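You operate a simulated robot arm through the tools that you are given. There is no shell and no other tool.

You run a simulated robot arm. Do the job below in one go: nothing can be reset, and whatever is moved stays where it is left.

Task
Damp the three grey rolls in the orange tub, then dry your hands.
Fine: each roll back on its spot; red tea towel, put back; the other rolls stay dry. Set down upright: what you pick out.

Only the result counts: the job must be done as asked and must still hold three seconds after the hand-in. Knocking over, shifting, dropping, spilling or breaking anything else fails it. Flat cloth is picked up by pressing the open fingertips on it (5 to 10 N) and closing them slowly along it; thin cloth reads only 2 to 8 mm in the jaws.

Robot
A 6-joint arm with a two-finger gripper, fixed in place. Base frame: the origin is at the foot of the arm, x ahead of it, y to its left, z up; the work surface is at about z = 0.86. Units: m, rad, N and s.
With the tool pointing down near the work surface it reaches from about 0.14 to 0.68 m from the base axis. Its first joint turns from -1.152 to 1.152 rad. Payload 2.45 kg.
The TCP is the grasp point between the finger pads, 0.03 m short of the fingertips. In the tool frame z runs along the fingers and y along their closing line. The gripper opens to 0.106 m. The gripper's body begins 0.079 m behind the TCP.
Orientation is told as [roll, pitch, yaw] about the base's x, y, z axes, in that order, counted from this pose: with the fingers straight down and closing along the base's y, the tool's x points along the base's -x, its y along +y and its z along -z.

Tools
- The arm moves only by the tool apply_moves. Its argument "moves" is a list of rows, each a list of 3 entries, a list of its own where there are three numbers: the turn, a rotation vector about the tool's x, y, z in rad, then the shift along the tool's x, y, z in cm, then the closure in counts, from 0 (fully open) to 255 (shut). In form: [[[rx, ry, rz], [tx, ty, tz], hand], ...]. A call has 1 to 20 rows; each row shifts and turns the commanded pose from where the row before left it, along the tool's axes as they then stand. Each row takes 0.2 s and may step no farther than 0.05 m and 0.15 rad from the row before; otherwise, or with a gripper value out of range, the whole call is refused. Where a pose cannot be reached the arm comes as near as it can. A force on the tool above 40 N (or 10 N above the force at the start of the call, whichever is more), or a blocked arm, ends the call early, and 0.2 s more pass. Each finger travels about 0.153 m/s and halts on what it meets, pressing with about 22 N; the grip force reading is that of the motor and also rises with nothing between the fingers. The clock runs only during rows and for 0.2 s after the last one: add rows that do not move to give the fingers time. The reply holds the time, the measured pose of the TCP, the force on the tool along the base axes, the opening and the grip force, in the units named above and with some noise, with the torque about the TCP (base axes, N m) and any sound that the robot's microphone picked up, and new pictures: "views" is both (left out), scene, wrist or none.
- Cameras (640 x 400 px; columns grow to the right, rows downward): "scene" is fixed at [0.069, 0.4191, 1.4173]; the picture's right is [-0.66, -0.75, 0.00], its down [-0.34, 0.30, -0.89] and it looks along [0.67, -0.59, -0.45] (base axes); focal length 331 px, centre (320, 200). "wrist" rides on the gripper at [0.076, -0.002, -0.106] in the tool frame; the picture's right is [0.02, 1.00, 0.00], its down [-0.78, 0.02, -0.62] and it looks along [-0.62, 0.01, 0.78] (tool axes); focal length 247 px, centre (320, 200). There is no depth. A picture from a camera that has moved, and an enlarged one, comes with that camera's place and axes in the base frame and with its lens.
- enlarge(camera, box): a new picture of the part [left, top, right, bottom] of that camera's present view, enlarged. It takes no simulated time.
- hand_in(): hands the job in; it is judged then, once.

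Nothing tells you positions but the pictures and the camera data. Unless the task says otherwise, let go and move clear before handing in.

The tools are called after "Emit:" as a command line: name --argument value ..., lists and objects as JSON in quotes. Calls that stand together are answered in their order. apply_moves: Moves the arm, as the interface text tells. Its arguments: {"type":"object","properties":{"moves":{"type":"array","items":{"type":"array"}},"views":{"type":"string","enum":["both","scene","wrist","none"]}},"required":["moves"]} The other tools are called the same way: enlarge (camera, box) takes an enlarged picture of a part of a camera's view; hand_in () hands the job in.

At the start:

```text
t: 0.0
eef_pos: [0.2886, 0.3342, 1.2642]
tcp_rot: [0.0, -0.002, -0.001]
ft_force: [0.2, -0.5, -0.3]
moment: [0.0, -0.04, 0.0]
grip_width: 0.1061
grasp_force: 0.0
```

scene: 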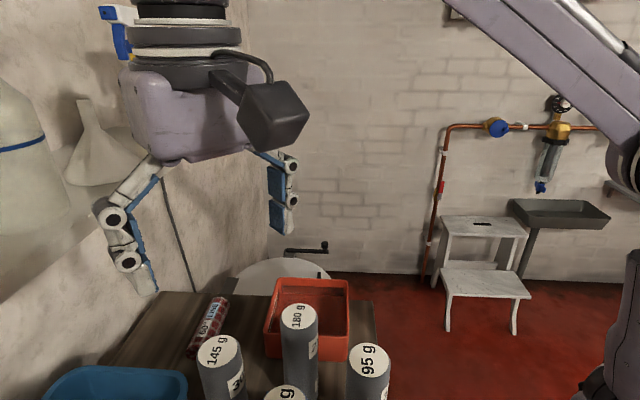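
wrist: 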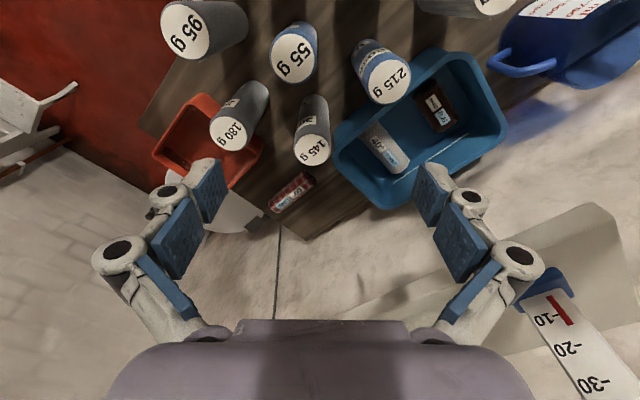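

I see a bench with several upright labelled rolls, an orange tub, a blue tub with rolls lying in it, and a red rolled item. I will enlarge parts of both views before moving.

Emit:
enlarge --camera "scene" --box '[40, 260, 400, 400]'

Emit:
enlarge --camera "wrist" --box '[130, 0, 420, 230]'

Emit:
enlarge --camera "wrist" --box '[320, 0, 640, 220]'

Emit:
enlarge --camera "scene" --box '[400, 60, 640, 240]'

```text
1.78 times, centred on (220, 330) of scene
camera zoom: at [0.069, 0.4191, 1.4173], right [-0.66, -0.75, 0.0], down [-0.34, 0.3, -0.89], along [0.67, -0.59, -0.45], focal length 588 px, centre (498, -31)
```

zoom: 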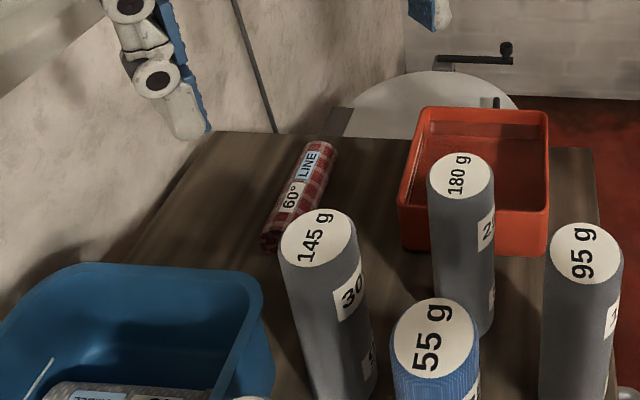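

```text
1.74 times, centred on (275, 115) of wrist
camera zoom: at [0.2125, 0.3322, 1.3701], right [-0.02, 1.0, 0.0], down [0.78, 0.02, 0.62], along [0.62, 0.01, -0.78], focal length 430 px, centre (398, 348)
```

zoom: 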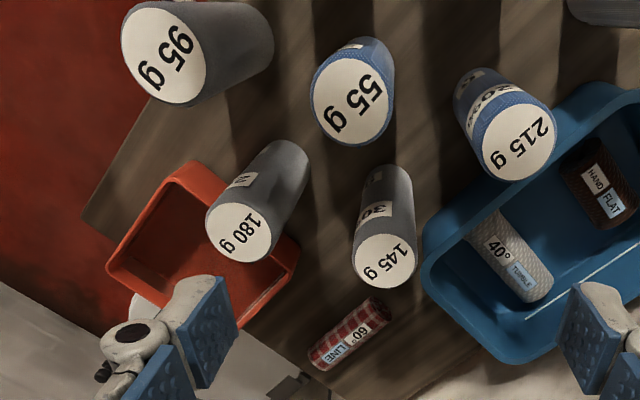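

```text
1.82 times, centred on (480, 110) of wrist
camera zoom: at [0.2125, 0.3322, 1.3701], right [-0.02, 1.0, 0.0], down [0.78, 0.02, 0.62], along [0.62, 0.01, -0.78], focal length 449 px, centre (29, 364)
```

zoom: 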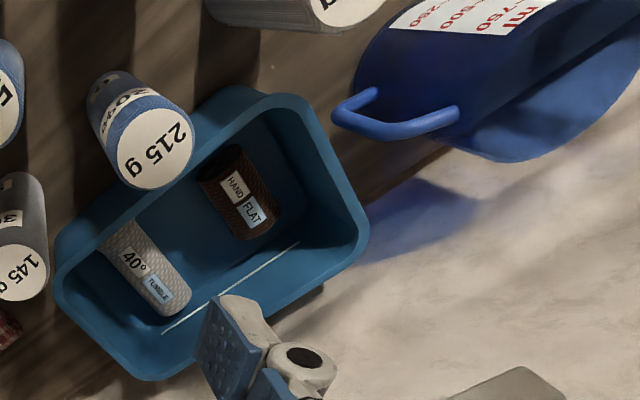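

```text
2.22 times, centred on (520, 150) of scene
camera zoom: at [0.069, 0.4191, 1.4173], right [-0.66, -0.75, 0.0], down [-0.34, 0.3, -0.89], along [0.67, -0.59, -0.45], focal length 735 px, centre (-124, 311)
```

zoom: 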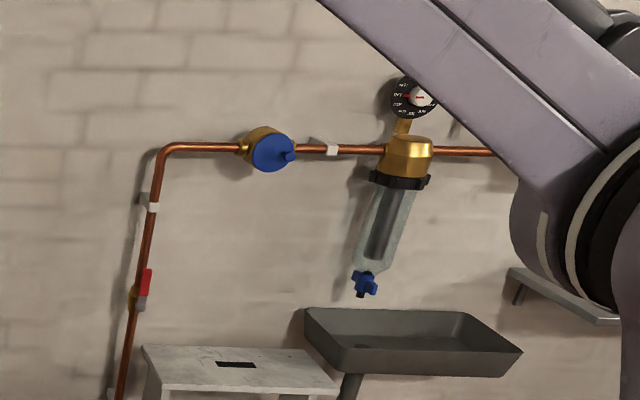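

I see upright rolls of 180 g, 145 g and 95 g in grey, and 55 g and 215 g in blue, plus part of another one nearer the base. The orange tub is around x 0.42, y 0.17. I will tilt the wrist high above everything to see the area nearer the base.

Emit:
apply_moves --moves '[[[0, 0.15, 0], [0, 0, 0], 0], [[0, 0.15, 0], [0, 0, 0], 0], [[0, 0.15, 0], [0, 0, 0], 0], [[0, 0.15, 0], [0, 0, 0], 0], [[0, 0, 0], [0, 0, 0], 0]]' --views "both"

```text
t: 1.2
eef_pos: [0.286, 0.337, 1.2642]
tcp_rot: [0.009, 0.589, 0.0]
ft_force: [-0.3, -0.2, 0.2]
moment: [0.0, 0.0, -0.02]
grip_width: 0.1064
grasp_force: 0.1
out of reach, approached as far as the arm can: row 4
camera wrist: at [0.2826, 0.3339, 1.3945], right [-0.01, 1.0, 0.02], down [1.0, 0.01, 0.08], along [0.08, 0.02, -1.0], focal length 247 px, centre (320, 200)
```

scene: 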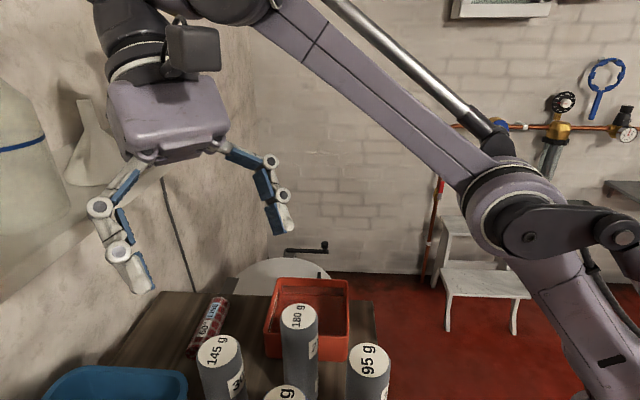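
wrist: 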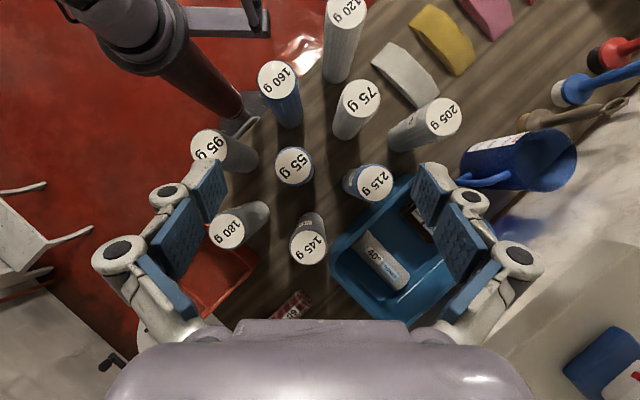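

Now the whole table is visible: nine or so upright rolls in grey, blue and pale colours. I will enlarge to read the labels and colours.

Emit:
enlarge --camera "wrist" --box '[180, 0, 400, 140]'

Emit:
enlarge --camera "wrist" --box '[300, 0, 640, 210]'

Emit:
enlarge --camera "wrist" --box '[150, 110, 420, 330]'

```text
2.86 times, centred on (290, 70) of wrist
camera zoom: at [0.2826, 0.3339, 1.3945], right [-0.01, 1.0, 0.02], down [1.0, 0.01, 0.08], along [0.08, 0.02, -1.0], focal length 706 px, centre (406, 571)
```

zoom: 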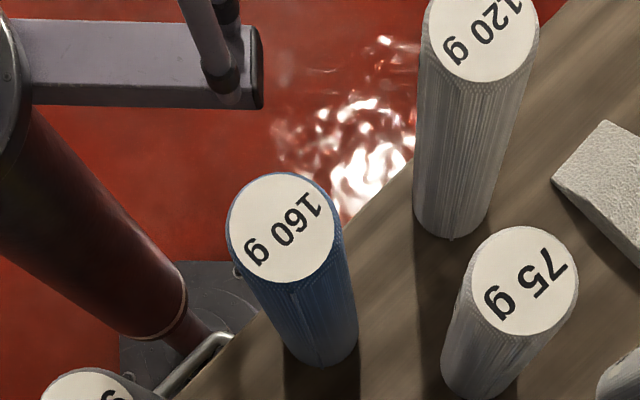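

```text
1.88 times, centred on (470, 105) of wrist
camera zoom: at [0.2826, 0.3339, 1.3945], right [-0.01, 1.0, 0.02], down [1.0, 0.01, 0.08], along [0.08, 0.02, -1.0], focal length 465 px, centre (38, 379)
```

zoom: 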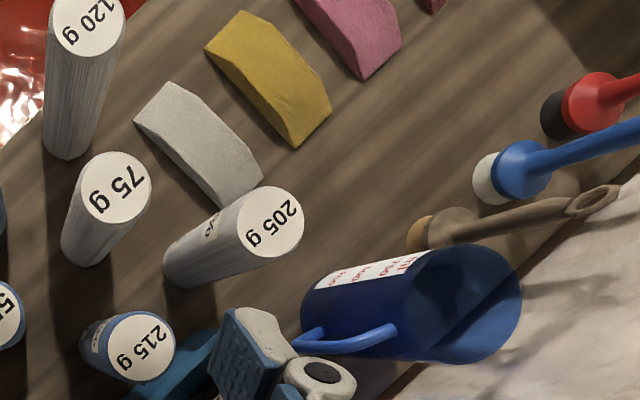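

```text
1.82 times, centred on (285, 220) of wrist
camera zoom: at [0.2826, 0.3339, 1.3945], right [-0.01, 1.0, 0.02], down [1.0, 0.01, 0.08], along [0.08, 0.02, -1.0], focal length 449 px, centre (384, 164)
```

zoom: 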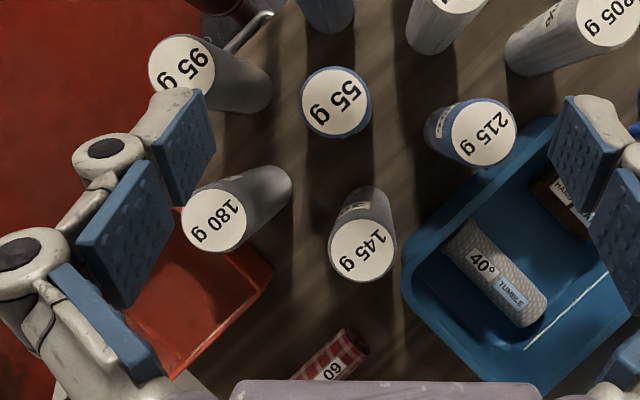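

There are three grey rolls (95, 180, 145 g), three blue and three white ones, plus a red checked roll, sponges, brushes and a jug. I will zoom in on the side labels and the tub.

Emit:
enlarge --camera "scene" --box '[190, 320, 320, 400]'

Emit:
enlarge --camera "scene" --box '[255, 265, 400, 400]'

Emit:
enlarge --camera "scene" --box '[180, 285, 240, 365]'

Emit:
enlarge --camera "wrist" --box '[340, 170, 440, 310]'

```text
4.92 times, centred on (255, 360) of scene
camera zoom: at [0.069, 0.4191, 1.4173], right [-0.66, -0.75, 0.0], down [-0.34, 0.3, -0.89], along [0.67, -0.59, -0.45], focal length 1629 px, centre (640, -588)
```

zoom: 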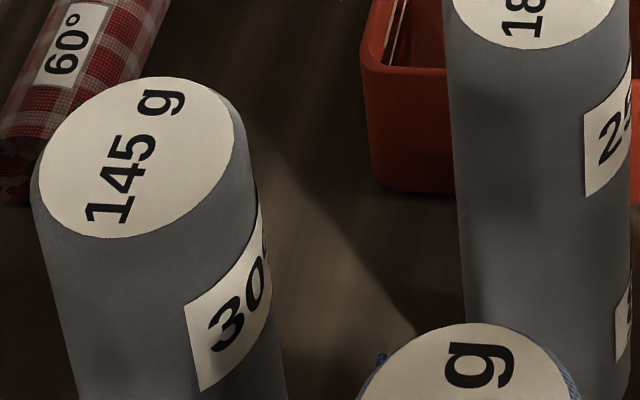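

```text
2.96 times, centred on (328, 332) of scene
camera zoom: at [0.069, 0.4191, 1.4173], right [-0.66, -0.75, 0.0], down [-0.34, 0.3, -0.89], along [0.67, -0.59, -0.45], focal length 980 px, centre (298, -193)
```

zoom: 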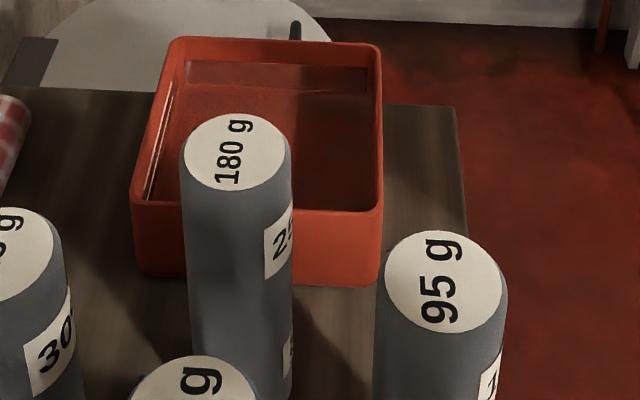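

```text
5.00 times, centred on (210, 325) of scene
camera zoom: at [0.069, 0.4191, 1.4173], right [-0.66, -0.75, 0.0], down [-0.34, 0.3, -0.89], along [0.67, -0.59, -0.45], focal length 1654 px, centre (870, -425)
```

zoom: 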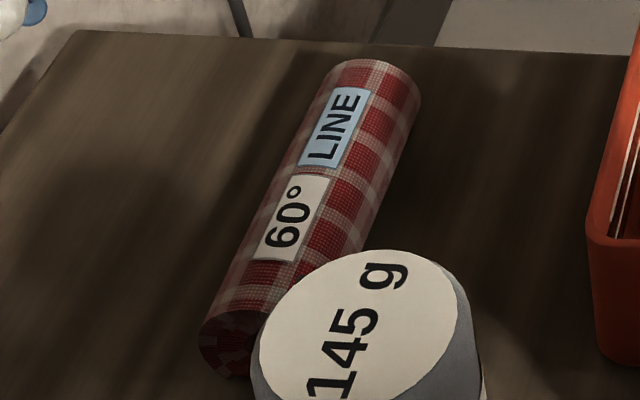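

```text
2.86 times, centred on (390, 240) of wrist
camera zoom: at [0.2826, 0.3339, 1.3945], right [-0.01, 1.0, 0.02], down [1.0, 0.01, 0.08], along [0.08, 0.02, -1.0], focal length 706 px, centre (120, 86)
```

zoom: 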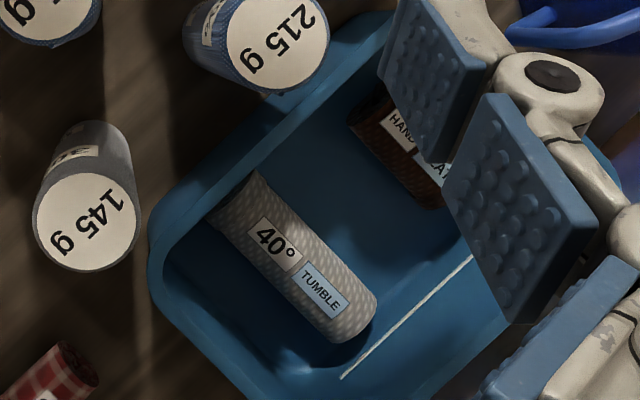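

The labels on the grey rolls face the robot base; I want to read them. I will pitch the wrist to look outward and back off a little, staying high.

Emit:
apply_moves --moves '[[[0, -0.15, 0], [0, 0, 0], 0], [[0, -0.15, 0], [0, 0, 0], 0], [[0, -0.15, 0], [0, 0, 0], 0], [[0, -0.14, 0], [0, 0, 0], 0], [[0, 0, 0], [4, 0, 0], 0], [[0, -0.15, 0], [3, 0, 0], 0], [[0, -0.15, 0], [0, 0, 0], 0], [[0, -0.15, 0], [0, 0, 0], 0], [[0, 0, 0], [0, 0, 0], 0]]' --views "both"

```text
t: 3.2
eef_pos: [0.2534, 0.3172, 1.2636]
tcp_rot: [0.003, -0.443, 0.0]
ft_force: [0.0, -0.2, 0.1]
moment: [-0.02, 0.0, 0.0]
grip_width: 0.106
grasp_force: 0.0
out of reach, approached as far as the arm can: row 7, 8
camera wrist: at [0.1402, 0.3162, 1.3277], right [-0.02, 1.0, -0.01], down [0.44, 0.02, 0.9], along [0.9, 0.01, -0.44], focal length 247 px, centre (320, 200)
```

scene: 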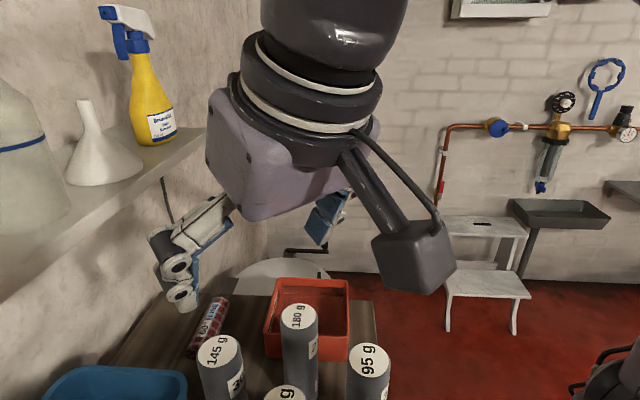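
wrist: 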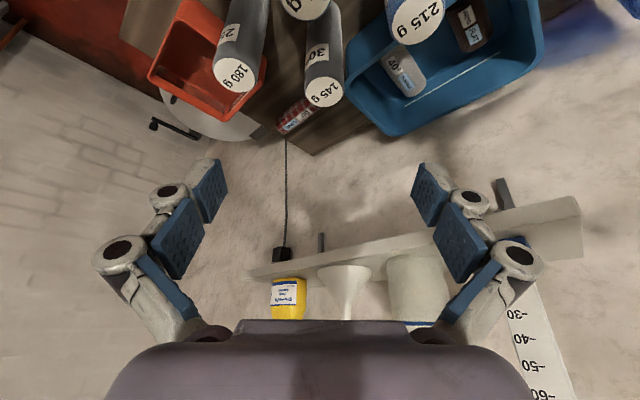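

Emit:
enlarge --camera "wrist" --box '[140, 0, 350, 130]'

Emit:
enlarge --camera "wrist" --box '[340, 0, 560, 140]'

Emit:
enlarge --camera "scene" --box '[0, 0, 220, 280]'

```text
3.05 times, centred on (245, 65) of wrist
camera zoom: at [0.1402, 0.3162, 1.3277], right [-0.02, 1.0, -0.01], down [0.44, 0.02, 0.9], along [0.9, 0.01, -0.44], focal length 753 px, centre (549, 611)
```

zoom: 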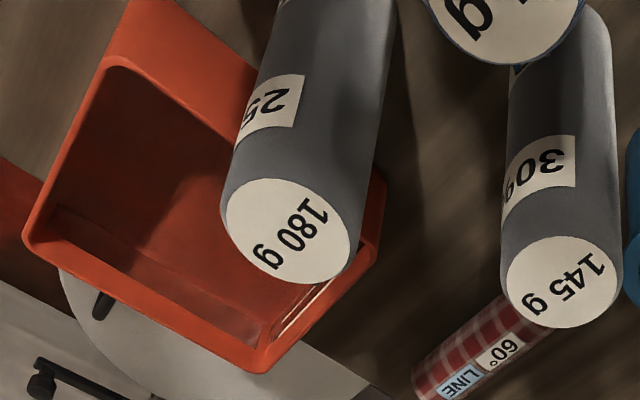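

```text
2.86 times, centred on (450, 70) of wrist
camera zoom: at [0.1402, 0.3162, 1.3277], right [-0.02, 1.0, -0.01], down [0.44, 0.02, 0.9], along [0.9, 0.01, -0.44], focal length 706 px, centre (-51, 571)
```

zoom: 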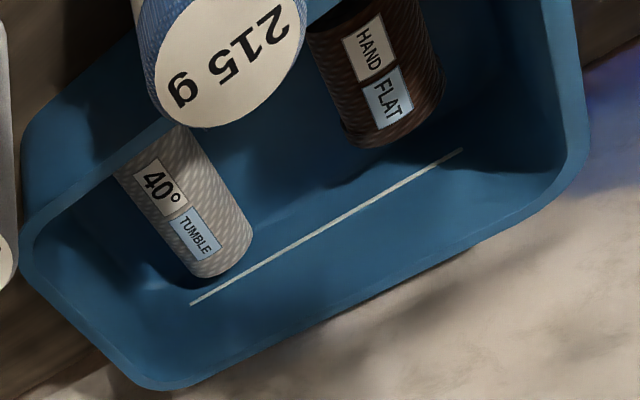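

```text
1.43 times, centred on (110, 140) of scene
camera zoom: at [0.069, 0.4191, 1.4173], right [-0.66, -0.75, 0.0], down [-0.34, 0.3, -0.89], along [0.67, -0.59, -0.45], focal length 473 px, centre (620, 286)
```

zoom: 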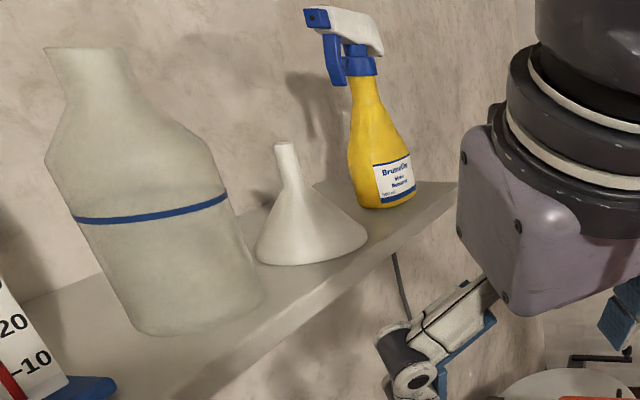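

The orange tub appears to hold water; the red checked roll lies flat on the table near (0.5, 0.3). I want to read the side tags on the grey rolls, so I will move to the right and yaw toward them, keeping high.

Emit:
apply_moves --moves '[[[0, 0.15, 0], [0, -4.5, 0], 0], [[0, 0.15, 0], [0, -4.5, 0], 0], [[0, 0.14, 0], [0, -4.5, 0], 0], [[0, 0, -0.15], [0, -4.5, 0], 0], [[0, 0, -0.15], [0, 0, 0], 0], [[0, 0, -0.15], [0, 0, 0], 0], [[0, 0, 0], [0, 0, 0], 0]]' --views "both"

```text
t: 4.8
eef_pos: [0.2531, 0.1358, 1.2639]
tcp_rot: [0.001, -0.004, 0.452]
ft_force: [0.0, -0.3, 0.6]
moment: [-0.02, -0.01, 0.02]
grip_width: 0.1061
grasp_force: 0.1
camera wrist: at [0.185, 0.1018, 1.3704], right [-0.46, 0.89, 0.0], down [0.7, 0.36, 0.62], along [0.56, 0.28, -0.78], focal length 247 px, centre (320, 200)
```

scene: 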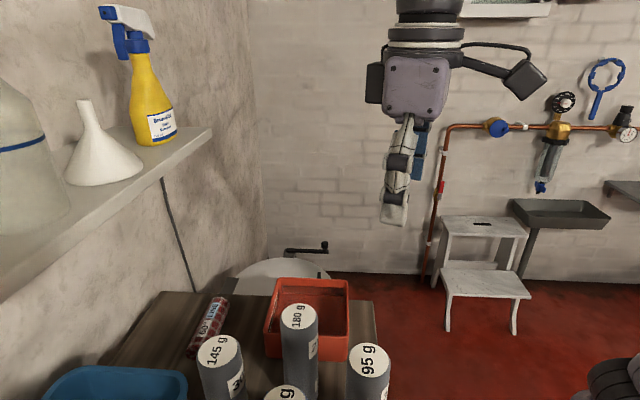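
wrist: 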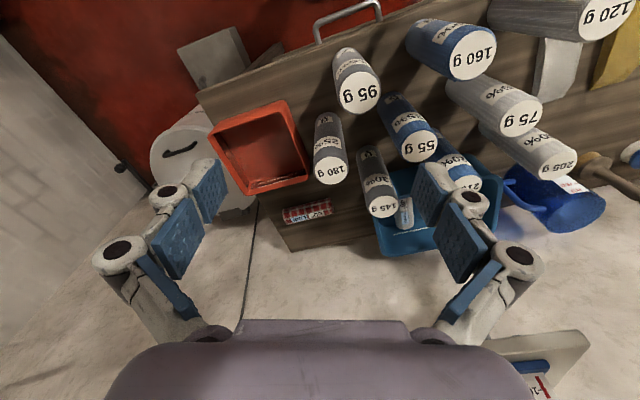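

Emit:
enlarge --camera "wrist" --box '[300, 40, 420, 120]'

Emit:
enlarge --camera "wrist" --box '[300, 100, 430, 220]'

Emit:
enlarge --camera "wrist" --box '[370, 0, 640, 190]'

Emit:
enlarge --camera "wrist" --box '[190, 80, 330, 200]'

```text
5.00 times, centred on (360, 80) of wrist
camera zoom: at [0.185, 0.1018, 1.3704], right [-0.46, 0.89, 0.0], down [0.7, 0.36, 0.62], along [0.56, 0.28, -0.78], focal length 1235 px, centre (120, 800)
```

zoom: 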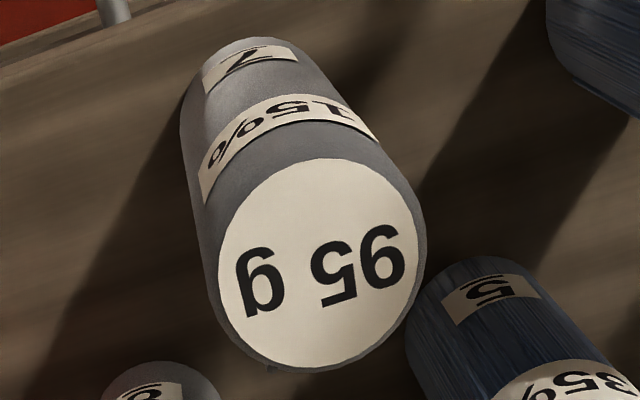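

```text
3.33 times, centred on (365, 160) of wrist
camera zoom: at [0.185, 0.1018, 1.3704], right [-0.46, 0.89, 0.0], down [0.7, 0.36, 0.62], along [0.56, 0.28, -0.78], focal length 823 px, centre (170, 333)
```

zoom: 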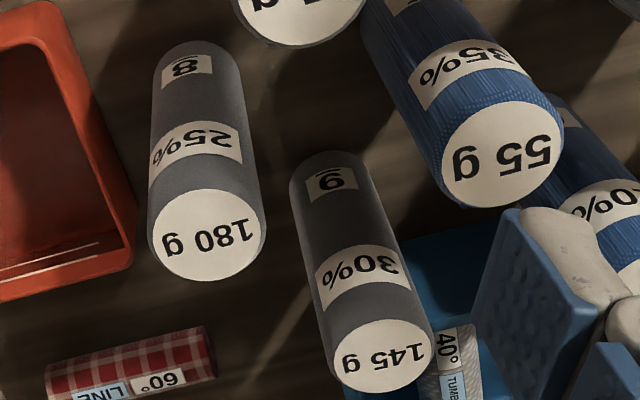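

```text
2.11 times, centred on (505, 95) of wrist
camera zoom: at [0.185, 0.1018, 1.3704], right [-0.46, 0.89, 0.0], down [0.7, 0.36, 0.62], along [0.56, 0.28, -0.78], focal length 520 px, centre (-70, 421)
```

zoom: 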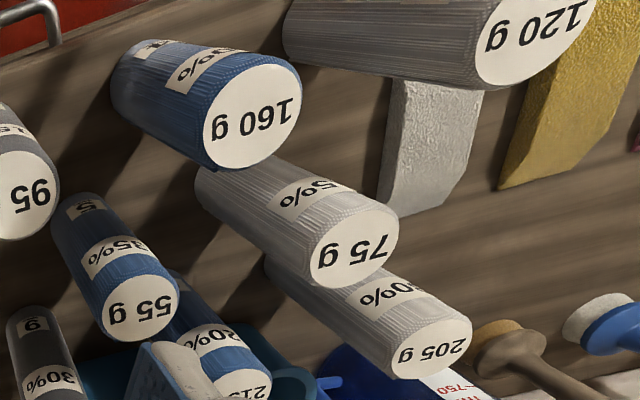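

```text
3.33 times, centred on (260, 140) of wrist
camera zoom: at [0.185, 0.1018, 1.3704], right [-0.46, 0.89, 0.0], down [0.7, 0.36, 0.62], along [0.56, 0.28, -0.78], focal length 823 px, centre (520, 400)
```

zoom: 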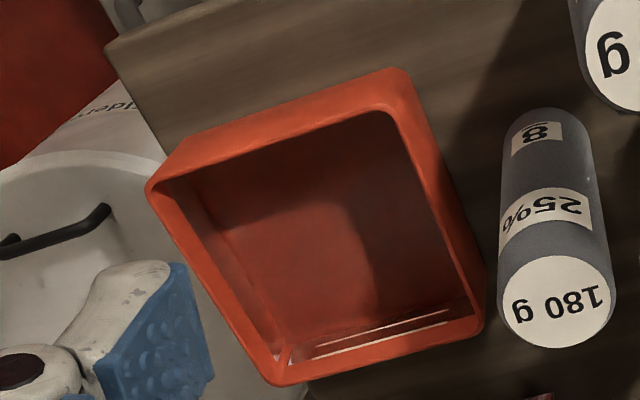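

The grey rolls read 95 g/15 %/7, 180 g/25 %/8 and 145 g/30 %/9, so the percentages could set how damp each should be. I will look for any posted instructions around the room.

Emit:
enlarge --camera "scene" --box '[440, 0, 640, 130]'

Emit:
enlarge --camera "scene" --box '[230, 230, 380, 330]'

Emit:
enlarge --camera "wrist" --box '[140, 30, 260, 190]'

Emit:
enlarge --camera "wrist" --box '[460, 130, 640, 400]'

```text
3.08 times, centred on (540, 65) of scene
camera zoom: at [0.069, 0.4191, 1.4173], right [-0.66, -0.75, 0.0], down [-0.34, 0.3, -0.89], along [0.67, -0.59, -0.45], focal length 1018 px, centre (-357, 615)
```

zoom: 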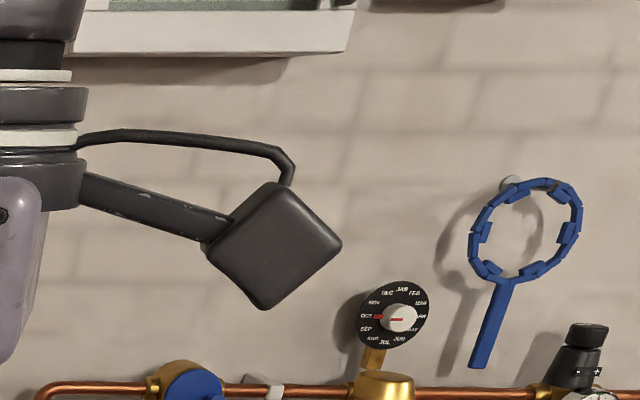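

```text
4.00 times, centred on (305, 280) of scene
camera zoom: at [0.069, 0.4191, 1.4173], right [-0.66, -0.75, 0.0], down [-0.34, 0.3, -0.89], along [0.67, -0.59, -0.45], focal length 1324 px, centre (380, -120)
```

zoom: 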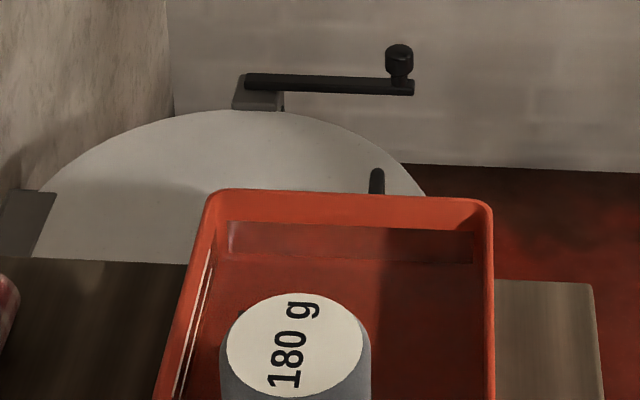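

```text
2.50 times, centred on (200, 110) of wrist
camera zoom: at [0.185, 0.1018, 1.3704], right [-0.46, 0.89, 0.0], down [0.7, 0.36, 0.62], along [0.56, 0.28, -0.78], focal length 617 px, centre (620, 425)
```

zoom: 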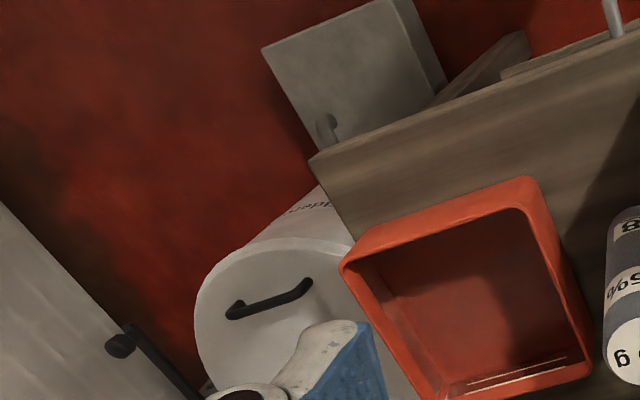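

```text
1.48 times, centred on (550, 265) of wrist
camera zoom: at [0.185, 0.1018, 1.3704], right [-0.46, 0.89, 0.0], down [0.7, 0.36, 0.62], along [0.56, 0.28, -0.78], focal length 366 px, centre (-21, 104)
```

zoom: 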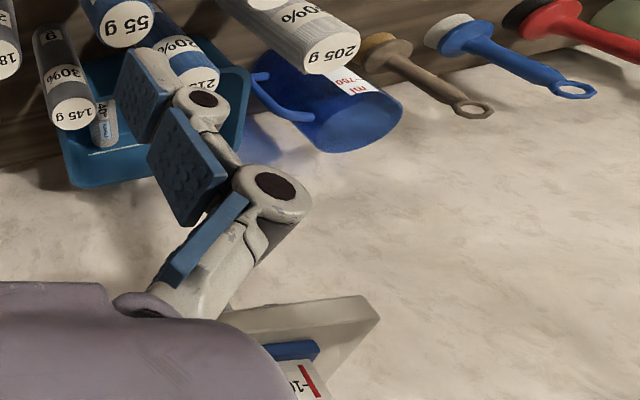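

No instruction sheet so far. I will pan to the left side of the table to see what else is there, including any red towel.

Emit:
apply_moves --moves '[[[0, 0, -0.15], [-2.18, 4.5, 0], 0], [[0, 0, -0.15], [-2.83, 4.12, 0], 0], [[0, 0, -0.15], [-3.4, 3.65, 0], 0], [[0, 0, -0.15], [-3.9, 3.1, 0], 0], [[0, 0, -0.15], [0, 0, 0], 0], [[0, 0, -0.15], [0, 0, 0], 0], [[0, 0, -0.15], [0, 0, 0], 0], [[0, 0, 0], [0, 0, 0], 0]]' --views "both"

```text
t: 6.6
eef_pos: [0.2548, 0.3369, 1.2647]
tcp_rot: [-0.004, -0.001, 1.502]
ft_force: [-0.4, 0.0, -0.3]
moment: [0.01, -0.01, 0.0]
grip_width: 0.1061
grasp_force: 0.2
camera wrist: at [0.2514, 0.2612, 1.3709], right [-1.0, 0.05, 0.0], down [0.04, 0.78, 0.62], along [0.03, 0.62, -0.78], focal length 247 px, centre (320, 200)
```

scene: 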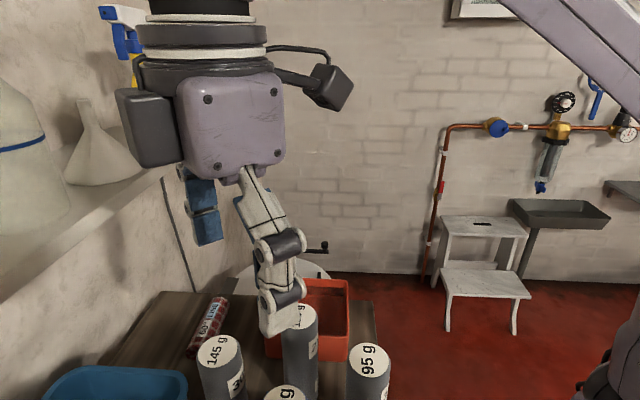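
wrist: 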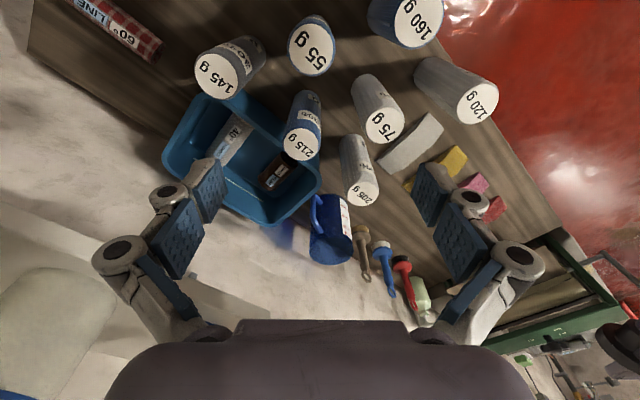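

Emit:
enlarge --camera "wrist" --box '[330, 120, 640, 400]'

Emit:
enlarge --camera "wrist" --box '[480, 200, 640, 400]'

Emit:
enlarge --camera "wrist" --box '[30, 0, 330, 240]'

```text
1.43 times, centred on (485, 260) of wrist
camera zoom: at [0.2514, 0.2612, 1.3709], right [-1.0, 0.05, 0.0], down [0.04, 0.78, 0.62], along [0.03, 0.62, -0.78], focal length 353 px, centre (84, 114)
```

zoom: 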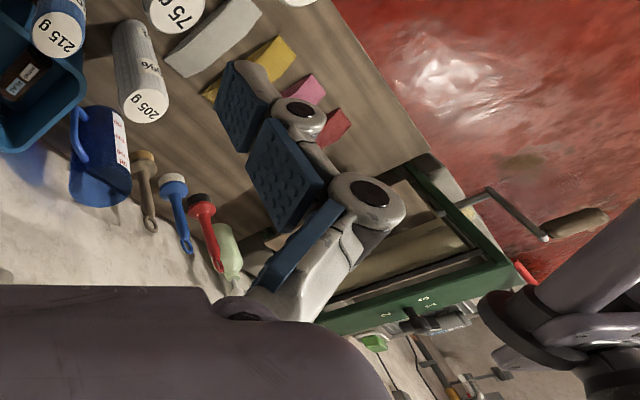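

```text
2.00 times, centred on (560, 300) of wrist
camera zoom: at [0.2514, 0.2612, 1.3709], right [-1.0, 0.05, 0.0], down [0.04, 0.78, 0.62], along [0.03, 0.62, -0.78], focal length 494 px, centre (-160, 0)
```

zoom: 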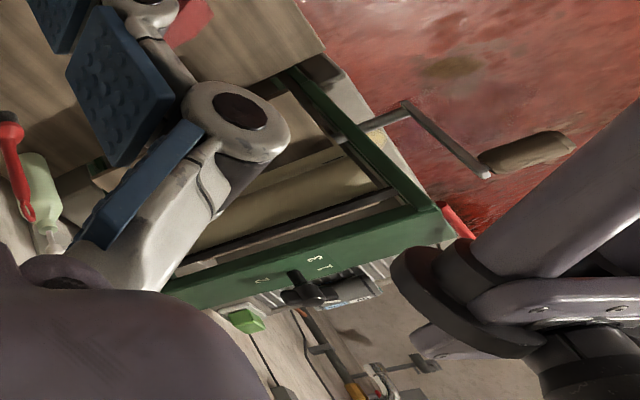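

```text
1.67 times, centred on (180, 120) of wrist
camera zoom: at [0.2514, 0.2612, 1.3709], right [-1.0, 0.05, 0.0], down [0.04, 0.78, 0.62], along [0.03, 0.62, -0.78], focal length 412 px, centre (553, 333)
```

zoom: 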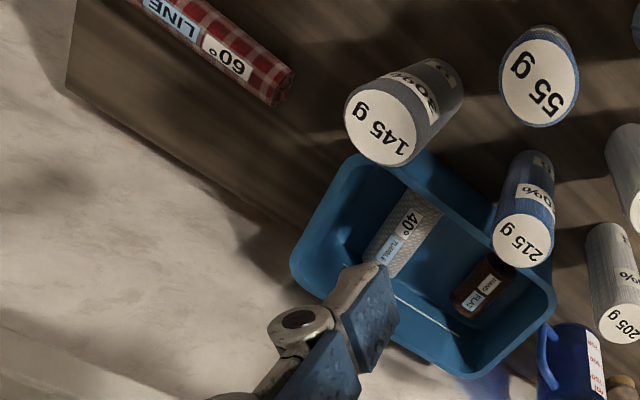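

This is a laundry corner with a mangle at the far left. There is a framed sheet high on the far wall and I want to check it for instructions, so I will swing the wrist toward it, staying high.

Emit:
apply_moves --moves '[[[0, 0, 0.15], [2.86, -0.2, 0], 0], [[0, 0, 0.15], [2.8, -0.62, 0], 0], [[0, 0, 0.15], [2.68, -1.03, 0], 0], [[0, 0, 0.15], [2.49, -1.42, 0], 0], [[0, 0, 0.15], [2.25, -1.78, 0], 0], [[0, 0, 0.15], [1.96, -2.1, 0], 0], [[0, 0, 0.15], [1.63, -2.37, 0], 0], [[0, 0, 0.15], [1.25, -2.58, 0], 0], [[0, 0, 0.15], [0.85, -2.74, 0], 0], [[0, 0, 0.15], [0.43, -2.84, 0], 0], [[0, 0, 0.15], [0, -2.87, 0], 0], [[0, 0, 0.15], [-0.42, -2.84, 0], 0], [[0, 0, 0.15], [-0.84, -2.74, 0], 0], [[0, 0, 0.15], [-1.24, -2.59, 0], 0], [[0, 0, 0.15], [-1.62, -2.37, 0], 0], [[0, 0, 0.15], [-1.95, -2.1, 0], 0], [[0, -0.15, 0], [-3.1, 3.9, 0], 0], [[0, -0.15, 0], [0, 0, 0], 0], [[0, -0.15, 0], [0, 0, 0], 0], [[0, -0.15, 0], [0, 0, 0], 0]]' --views "both"

```text
t: 10.8
eef_pos: [0.3018, -0.1226, 1.2657]
tcp_rot: [0.007, -0.606, -0.902]
ft_force: [-0.4, 0.8, 0.6]
moment: [-0.01, -0.03, 0.02]
grip_width: 0.1059
grasp_force: 0.1
camera wrist: at [0.2261, -0.0262, 1.3092], right [0.77, 0.64, -0.01], down [0.19, -0.22, 0.96], along [0.61, -0.74, -0.29], focal length 247 px, centre (320, 200)
```

scene: 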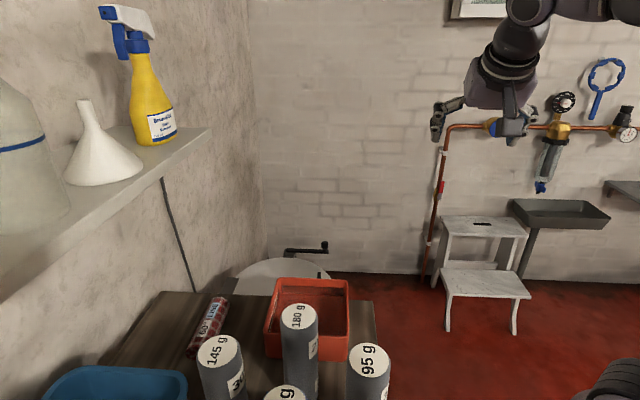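
wrist: 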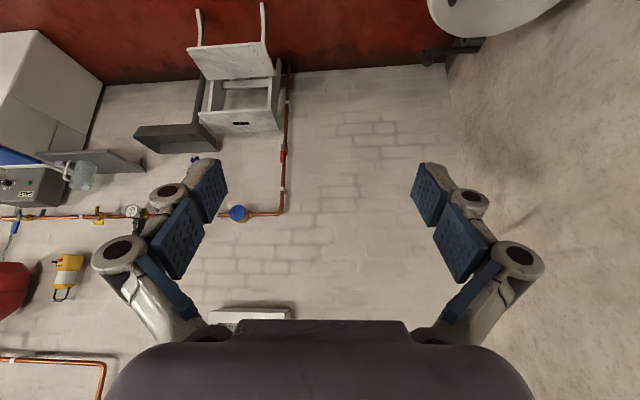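

Emit:
apply_moves --moves '[[[0, -0.15, 0], [0, 0, 0], 0], [[0, -0.15, 0], [0, 0, 0], 0], [[0, -0.15, 0], [0, 0, 0], 0], [[0, -0.15, 0], [0, 0, 0], 0], [[0, -0.15, 0], [0, 0, 0], 0], [[0, 0, 0], [0, 0, 0], 0]]' --views "wrist"

```text
t: 12.2
eef_pos: [0.303, -0.1229, 1.2652]
tcp_rot: [0.015, -1.353, -0.915]
ft_force: [0.2, -0.6, -0.3]
moment: [-0.01, -0.01, -0.03]
grip_width: 0.1059
grasp_force: 0.1
camera wrist: at [0.2279, -0.0278, 1.2129], right [0.78, 0.63, -0.02], down [-0.26, 0.35, 0.9], along [0.57, -0.7, 0.44], focal length 247 px, centre (320, 200)
```

wrist: 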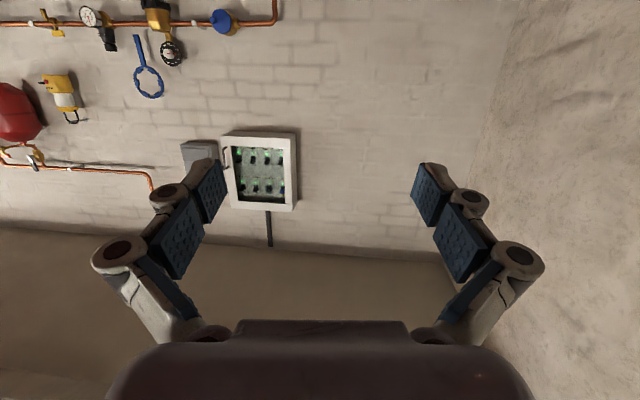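

That is only a fuse box. I will swing back to look along the table and the shelf wall on the far side.

Emit:
apply_moves --moves '[[[0, 0.15, 0], [0, 0, 0], 0], [[0, 0.15, 0], [0, 0, 0], 0], [[0, 0.15, 0], [0, 0, 0], 0], [[0, 0.15, 0], [0, 0, 0], 0], [[0, 0.15, 0], [0, 0, 0], 0], [[-0.085, 0, -0.124], [0, 0, 0], 0], [[-0.085, 0, -0.124], [0, 0, 0], 0], [[-0.085, 0, -0.124], [0, 0, 0], 0], [[-0.085, 0, -0.124], [0, 0, 0], 0], [[-0.085, 0, -0.124], [0, 0, 0], 0], [[-0.085, 0, -0.124], [0, 0, 0], 0], [[-0.085, 0, -0.124], [0, 0, 0], 0], [[-0.085, 0, -0.124], [0, 0, 0], 0], [[-0.085, 0, -0.124], [0, 0, 0], 0], [[-0.085, 0, -0.124], [0, 0, 0], 0], [[0, 0, 0], [0, 0, 0], 0]]' --views "wrist"

```text
t: 15.6
eef_pos: [0.304, -0.1222, 1.2641]
tcp_rot: [0.0, -0.604, 0.604]
ft_force: [0.4, -0.5, 0.9]
moment: [0.0, -0.03, 0.02]
grip_width: 0.1061
grasp_force: 0.0
camera wrist: at [0.204, -0.1929, 1.3078], right [-0.58, 0.81, -0.01], down [0.23, 0.18, 0.96], along [0.78, 0.56, -0.29], focal length 247 px, centre (320, 200)
```

wrist: 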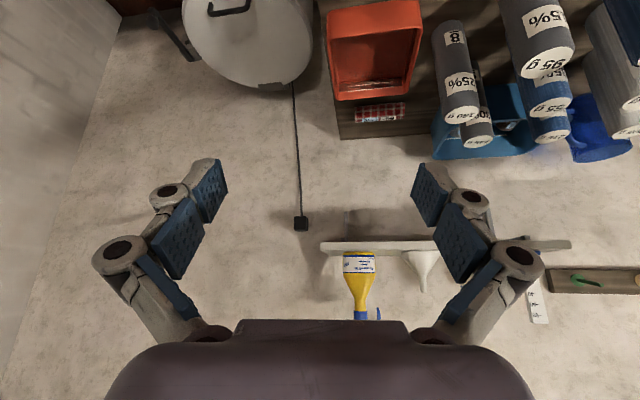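

Emit:
enlarge --camera "wrist" --box '[310, 0, 450, 130]'

Emit:
enlarge --camera "wrist" --box '[430, 0, 640, 160]'

Emit:
enlarge --camera "wrist" --box '[300, 190, 640, 400]'

```text
3.08 times, centred on (380, 65) of wrist
camera zoom: at [0.204, -0.1929, 1.3078], right [-0.58, 0.81, -0.01], down [0.23, 0.18, 0.96], along [0.78, 0.56, -0.29], focal length 760 px, centre (135, 615)
```

zoom: 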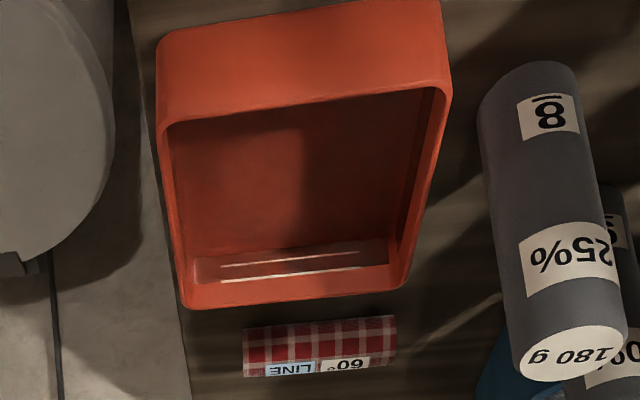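

```text
2.50 times, centred on (535, 80) of wrist
camera zoom: at [0.204, -0.1929, 1.3078], right [-0.58, 0.81, -0.01], down [0.23, 0.18, 0.96], along [0.78, 0.56, -0.29], focal length 617 px, centre (-218, 500)
```

zoom: 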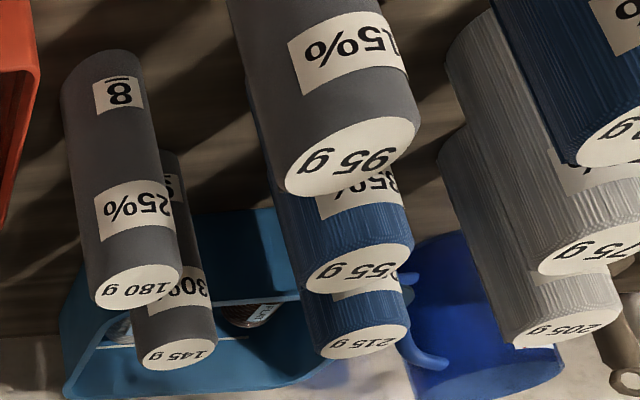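

```text
1.88 times, centred on (470, 295) of wrist
camera zoom: at [0.204, -0.1929, 1.3078], right [-0.58, 0.81, -0.01], down [0.23, 0.18, 0.96], along [0.78, 0.56, -0.29], focal length 465 px, centre (38, 21)
```

zoom: 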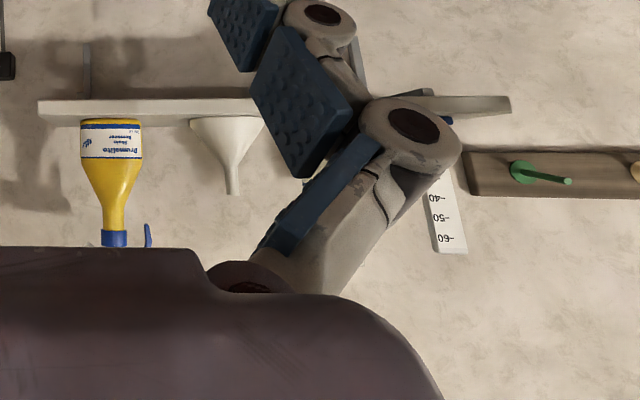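

Emit:
apply_moves --moves '[[[-0.085, 0, -0.124], [0, 0, 0], 0], [[-0.085, 0, -0.124], [0, 0, 0], 0], [[-0.085, 0, -0.124], [0, 0, 0], 0], [[-0.085, 0, -0.124], [0, 0, 0], 0], [[0, 0, 0], [0, 0, 0], 0]]' --views "wrist"

```text
t: 16.8
eef_pos: [0.3024, -0.1226, 1.2645]
tcp_rot: [-0.002, -0.604, 1.207]
ft_force: [0.6, -0.3, -0.7]
moment: [-0.03, 0.03, 0.02]
grip_width: 0.106
grasp_force: 0.1
camera wrist: at [0.2611, -0.238, 1.3085], right [-0.94, 0.34, -0.01], down [0.09, 0.28, 0.96], along [0.33, 0.9, -0.29], focal length 247 px, centre (320, 200)
```

wrist: 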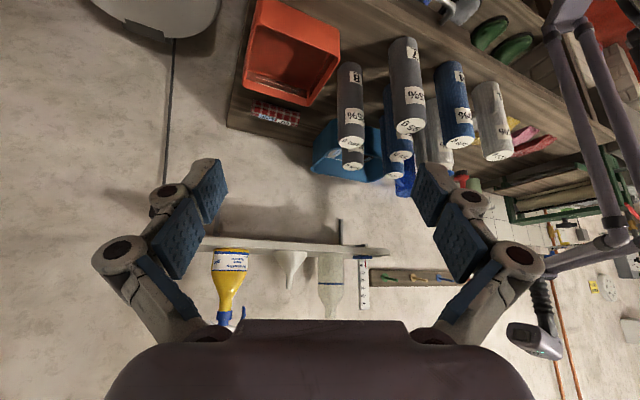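

Emit:
enlarge --camera "wrist" --box '[310, 0, 640, 200]'

Emit:
enlarge --camera "wrist" --box '[310, 20, 450, 180]'

Emit:
enlarge --camera "wrist" --box '[340, 180, 640, 380]'

Emit:
enlarge --camera "wrist" --box '[220, 0, 350, 140]'

```text
1.94 times, centred on (475, 100) of wrist
camera zoom: at [0.2611, -0.238, 1.3085], right [-0.94, 0.34, -0.01], down [0.09, 0.28, 0.96], along [0.33, 0.9, -0.29], focal length 479 px, centre (19, 394)
```

zoom: 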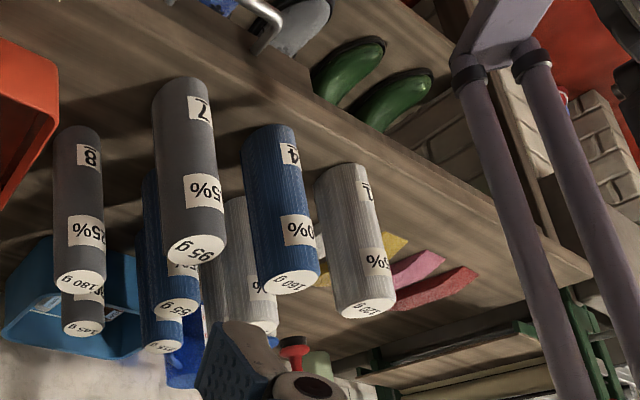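

```text
2.50 times, centred on (380, 100) of wrist
camera zoom: at [0.2611, -0.238, 1.3085], right [-0.94, 0.34, -0.01], down [0.09, 0.28, 0.96], along [0.33, 0.9, -0.29], focal length 617 px, centre (170, 450)
```

zoom: 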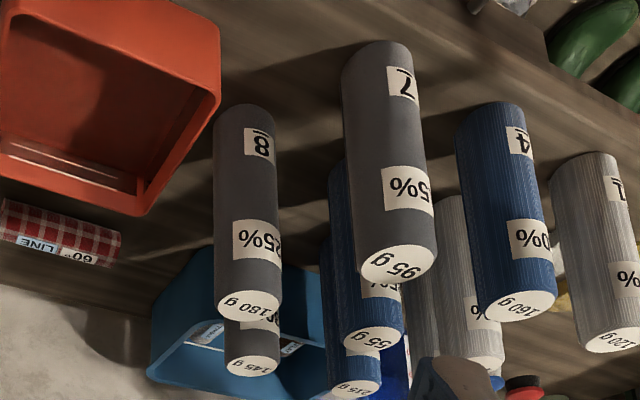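

```text
2.00 times, centred on (490, 280) of wrist
camera zoom: at [0.2611, -0.238, 1.3085], right [-0.94, 0.34, -0.01], down [0.09, 0.28, 0.96], along [0.33, 0.9, -0.29], focal length 494 px, centre (-20, 40)
```

zoom: 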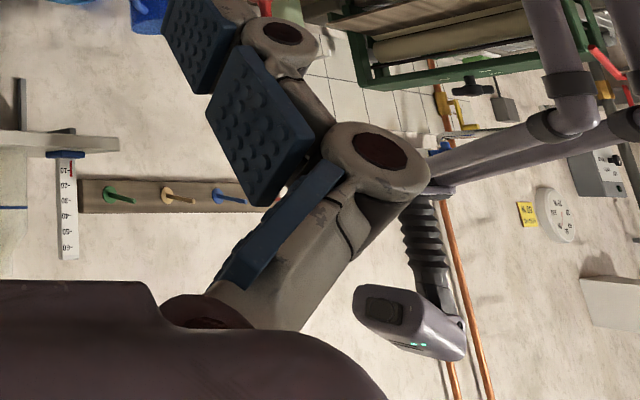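

```text
2.86 times, centred on (285, 70) of wrist
camera zoom: at [0.2611, -0.238, 1.3085], right [-0.94, 0.34, -0.01], down [0.09, 0.28, 0.96], along [0.33, 0.9, -0.29], focal length 706 px, centre (420, 571)
```

zoom: 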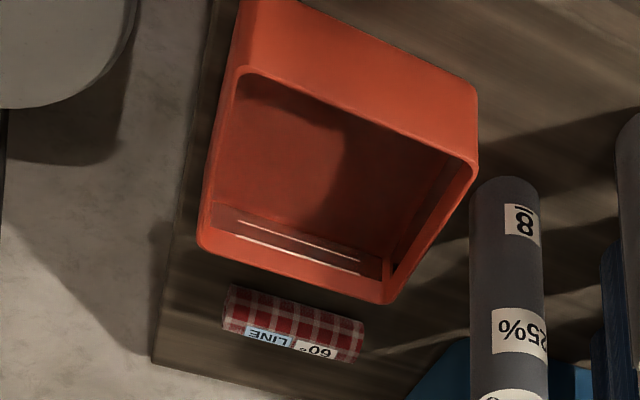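

Numbers 1–9 are just roll identities, so the percentages are the damping marks: 15 %, 25 % and 30 % of the dry weight. The orange tub, centre near (0.45, 0.11), has a fill line and water; I will look straight down on it.

Emit:
apply_moves --moves '[[[0.085, 0, 0.124], [0, 0, 0], 0], [[0.085, 0, 0.124], [0, 0, 0], 0], [[0.085, 0, 0.124], [0, 0, 0], 0], [[0.085, 0, 0.124], [0, 0, 0], 0], [[0.085, 0, 0.124], [0, 0, 0], 0], [[0.085, 0, 0.124], [0, 0, 0], 0], [[0, 0.15, 0], [0, 0, 0], 0], [[0, 0.15, 0], [0, 0, 0], 0], [[0, 0.15, 0], [0, 0, 0], 0], [[0, 0.154, 0], [0, 0, 0], 0]]' --views "none"

```text
refused: row 10 steps farther than a row can; nothing moved
```

Emit:
apply_moves --moves '[[[0.085, 0, 0.124], [0, 0, 0], 0], [[0.085, 0, 0.124], [0, 0, 0], 0], [[0.085, 0, 0.124], [0, 0, 0], 0], [[0.085, 0, 0.124], [0, 0, 0], 0], [[0.085, 0, 0.124], [0, 0, 0], 0], [[0.085, 0, 0.124], [0, 0, 0], 0], [[0, 0.15, 0], [0, 0, 0], 0], [[0, 0.15, 0], [0, 0, 0], 0], [[0, 0.15, 0], [0, 0, 0], 0], [[0, 0.15, 0], [0, 0, 0], 0], [[0, 0, 0], [-3.52, 2.955, 0], 0], [[0, 0, 0], [-3.52, 2.955, 0], 0], [[0, 0, 0], [-3.52, 2.955, 0], 0], [[0, 0, 0], [-3.52, 2.955, 0], 0], [[0, 0, 0], [-3.52, 2.955, 0], 0], [[0, 0, 0], [-3.52, 2.955, 0], 0], [[0, 0.15, 0], [0, 0, 0], 0], [[0, 0.15, 0], [0, 0, 0], 0], [[0, 0.15, 0], [0, 0, 0], 0], [[0, 0.15, 0], [0, 0, 0], 0]]' --views "both"

```text
t: 21.0
eef_pos: [0.4224, 0.1025, 1.2349]
tcp_rot: [-0.001, 0.44, 0.3]
ft_force: [7.9, 3.8, -12.4]
moment: [-0.48, 0.59, -0.13]
grip_width: 0.1062
grasp_force: 0.1
out of reach, approached as far as the arm can: row 18, 19, 20
camera wrist: at [0.4012, 0.0947, 1.3635], right [-0.32, 0.95, 0.01], down [0.92, 0.31, 0.23], along [0.21, 0.08, -0.97], focal length 247 px, centre (320, 200)
```

scene: 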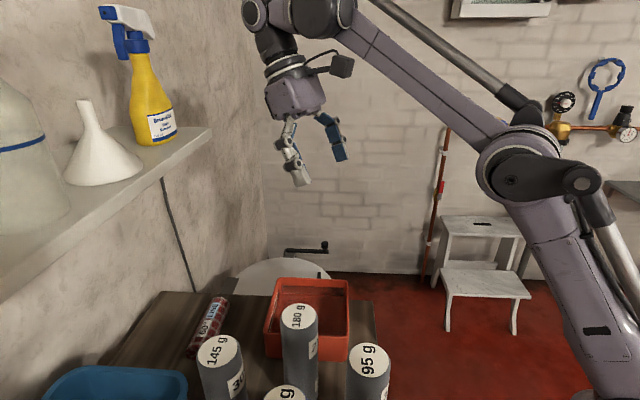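
wrist: 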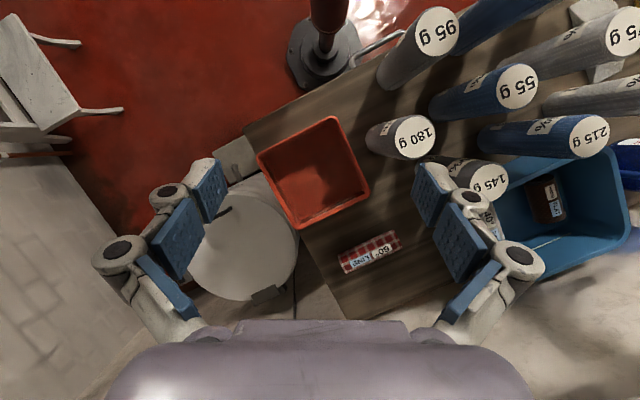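

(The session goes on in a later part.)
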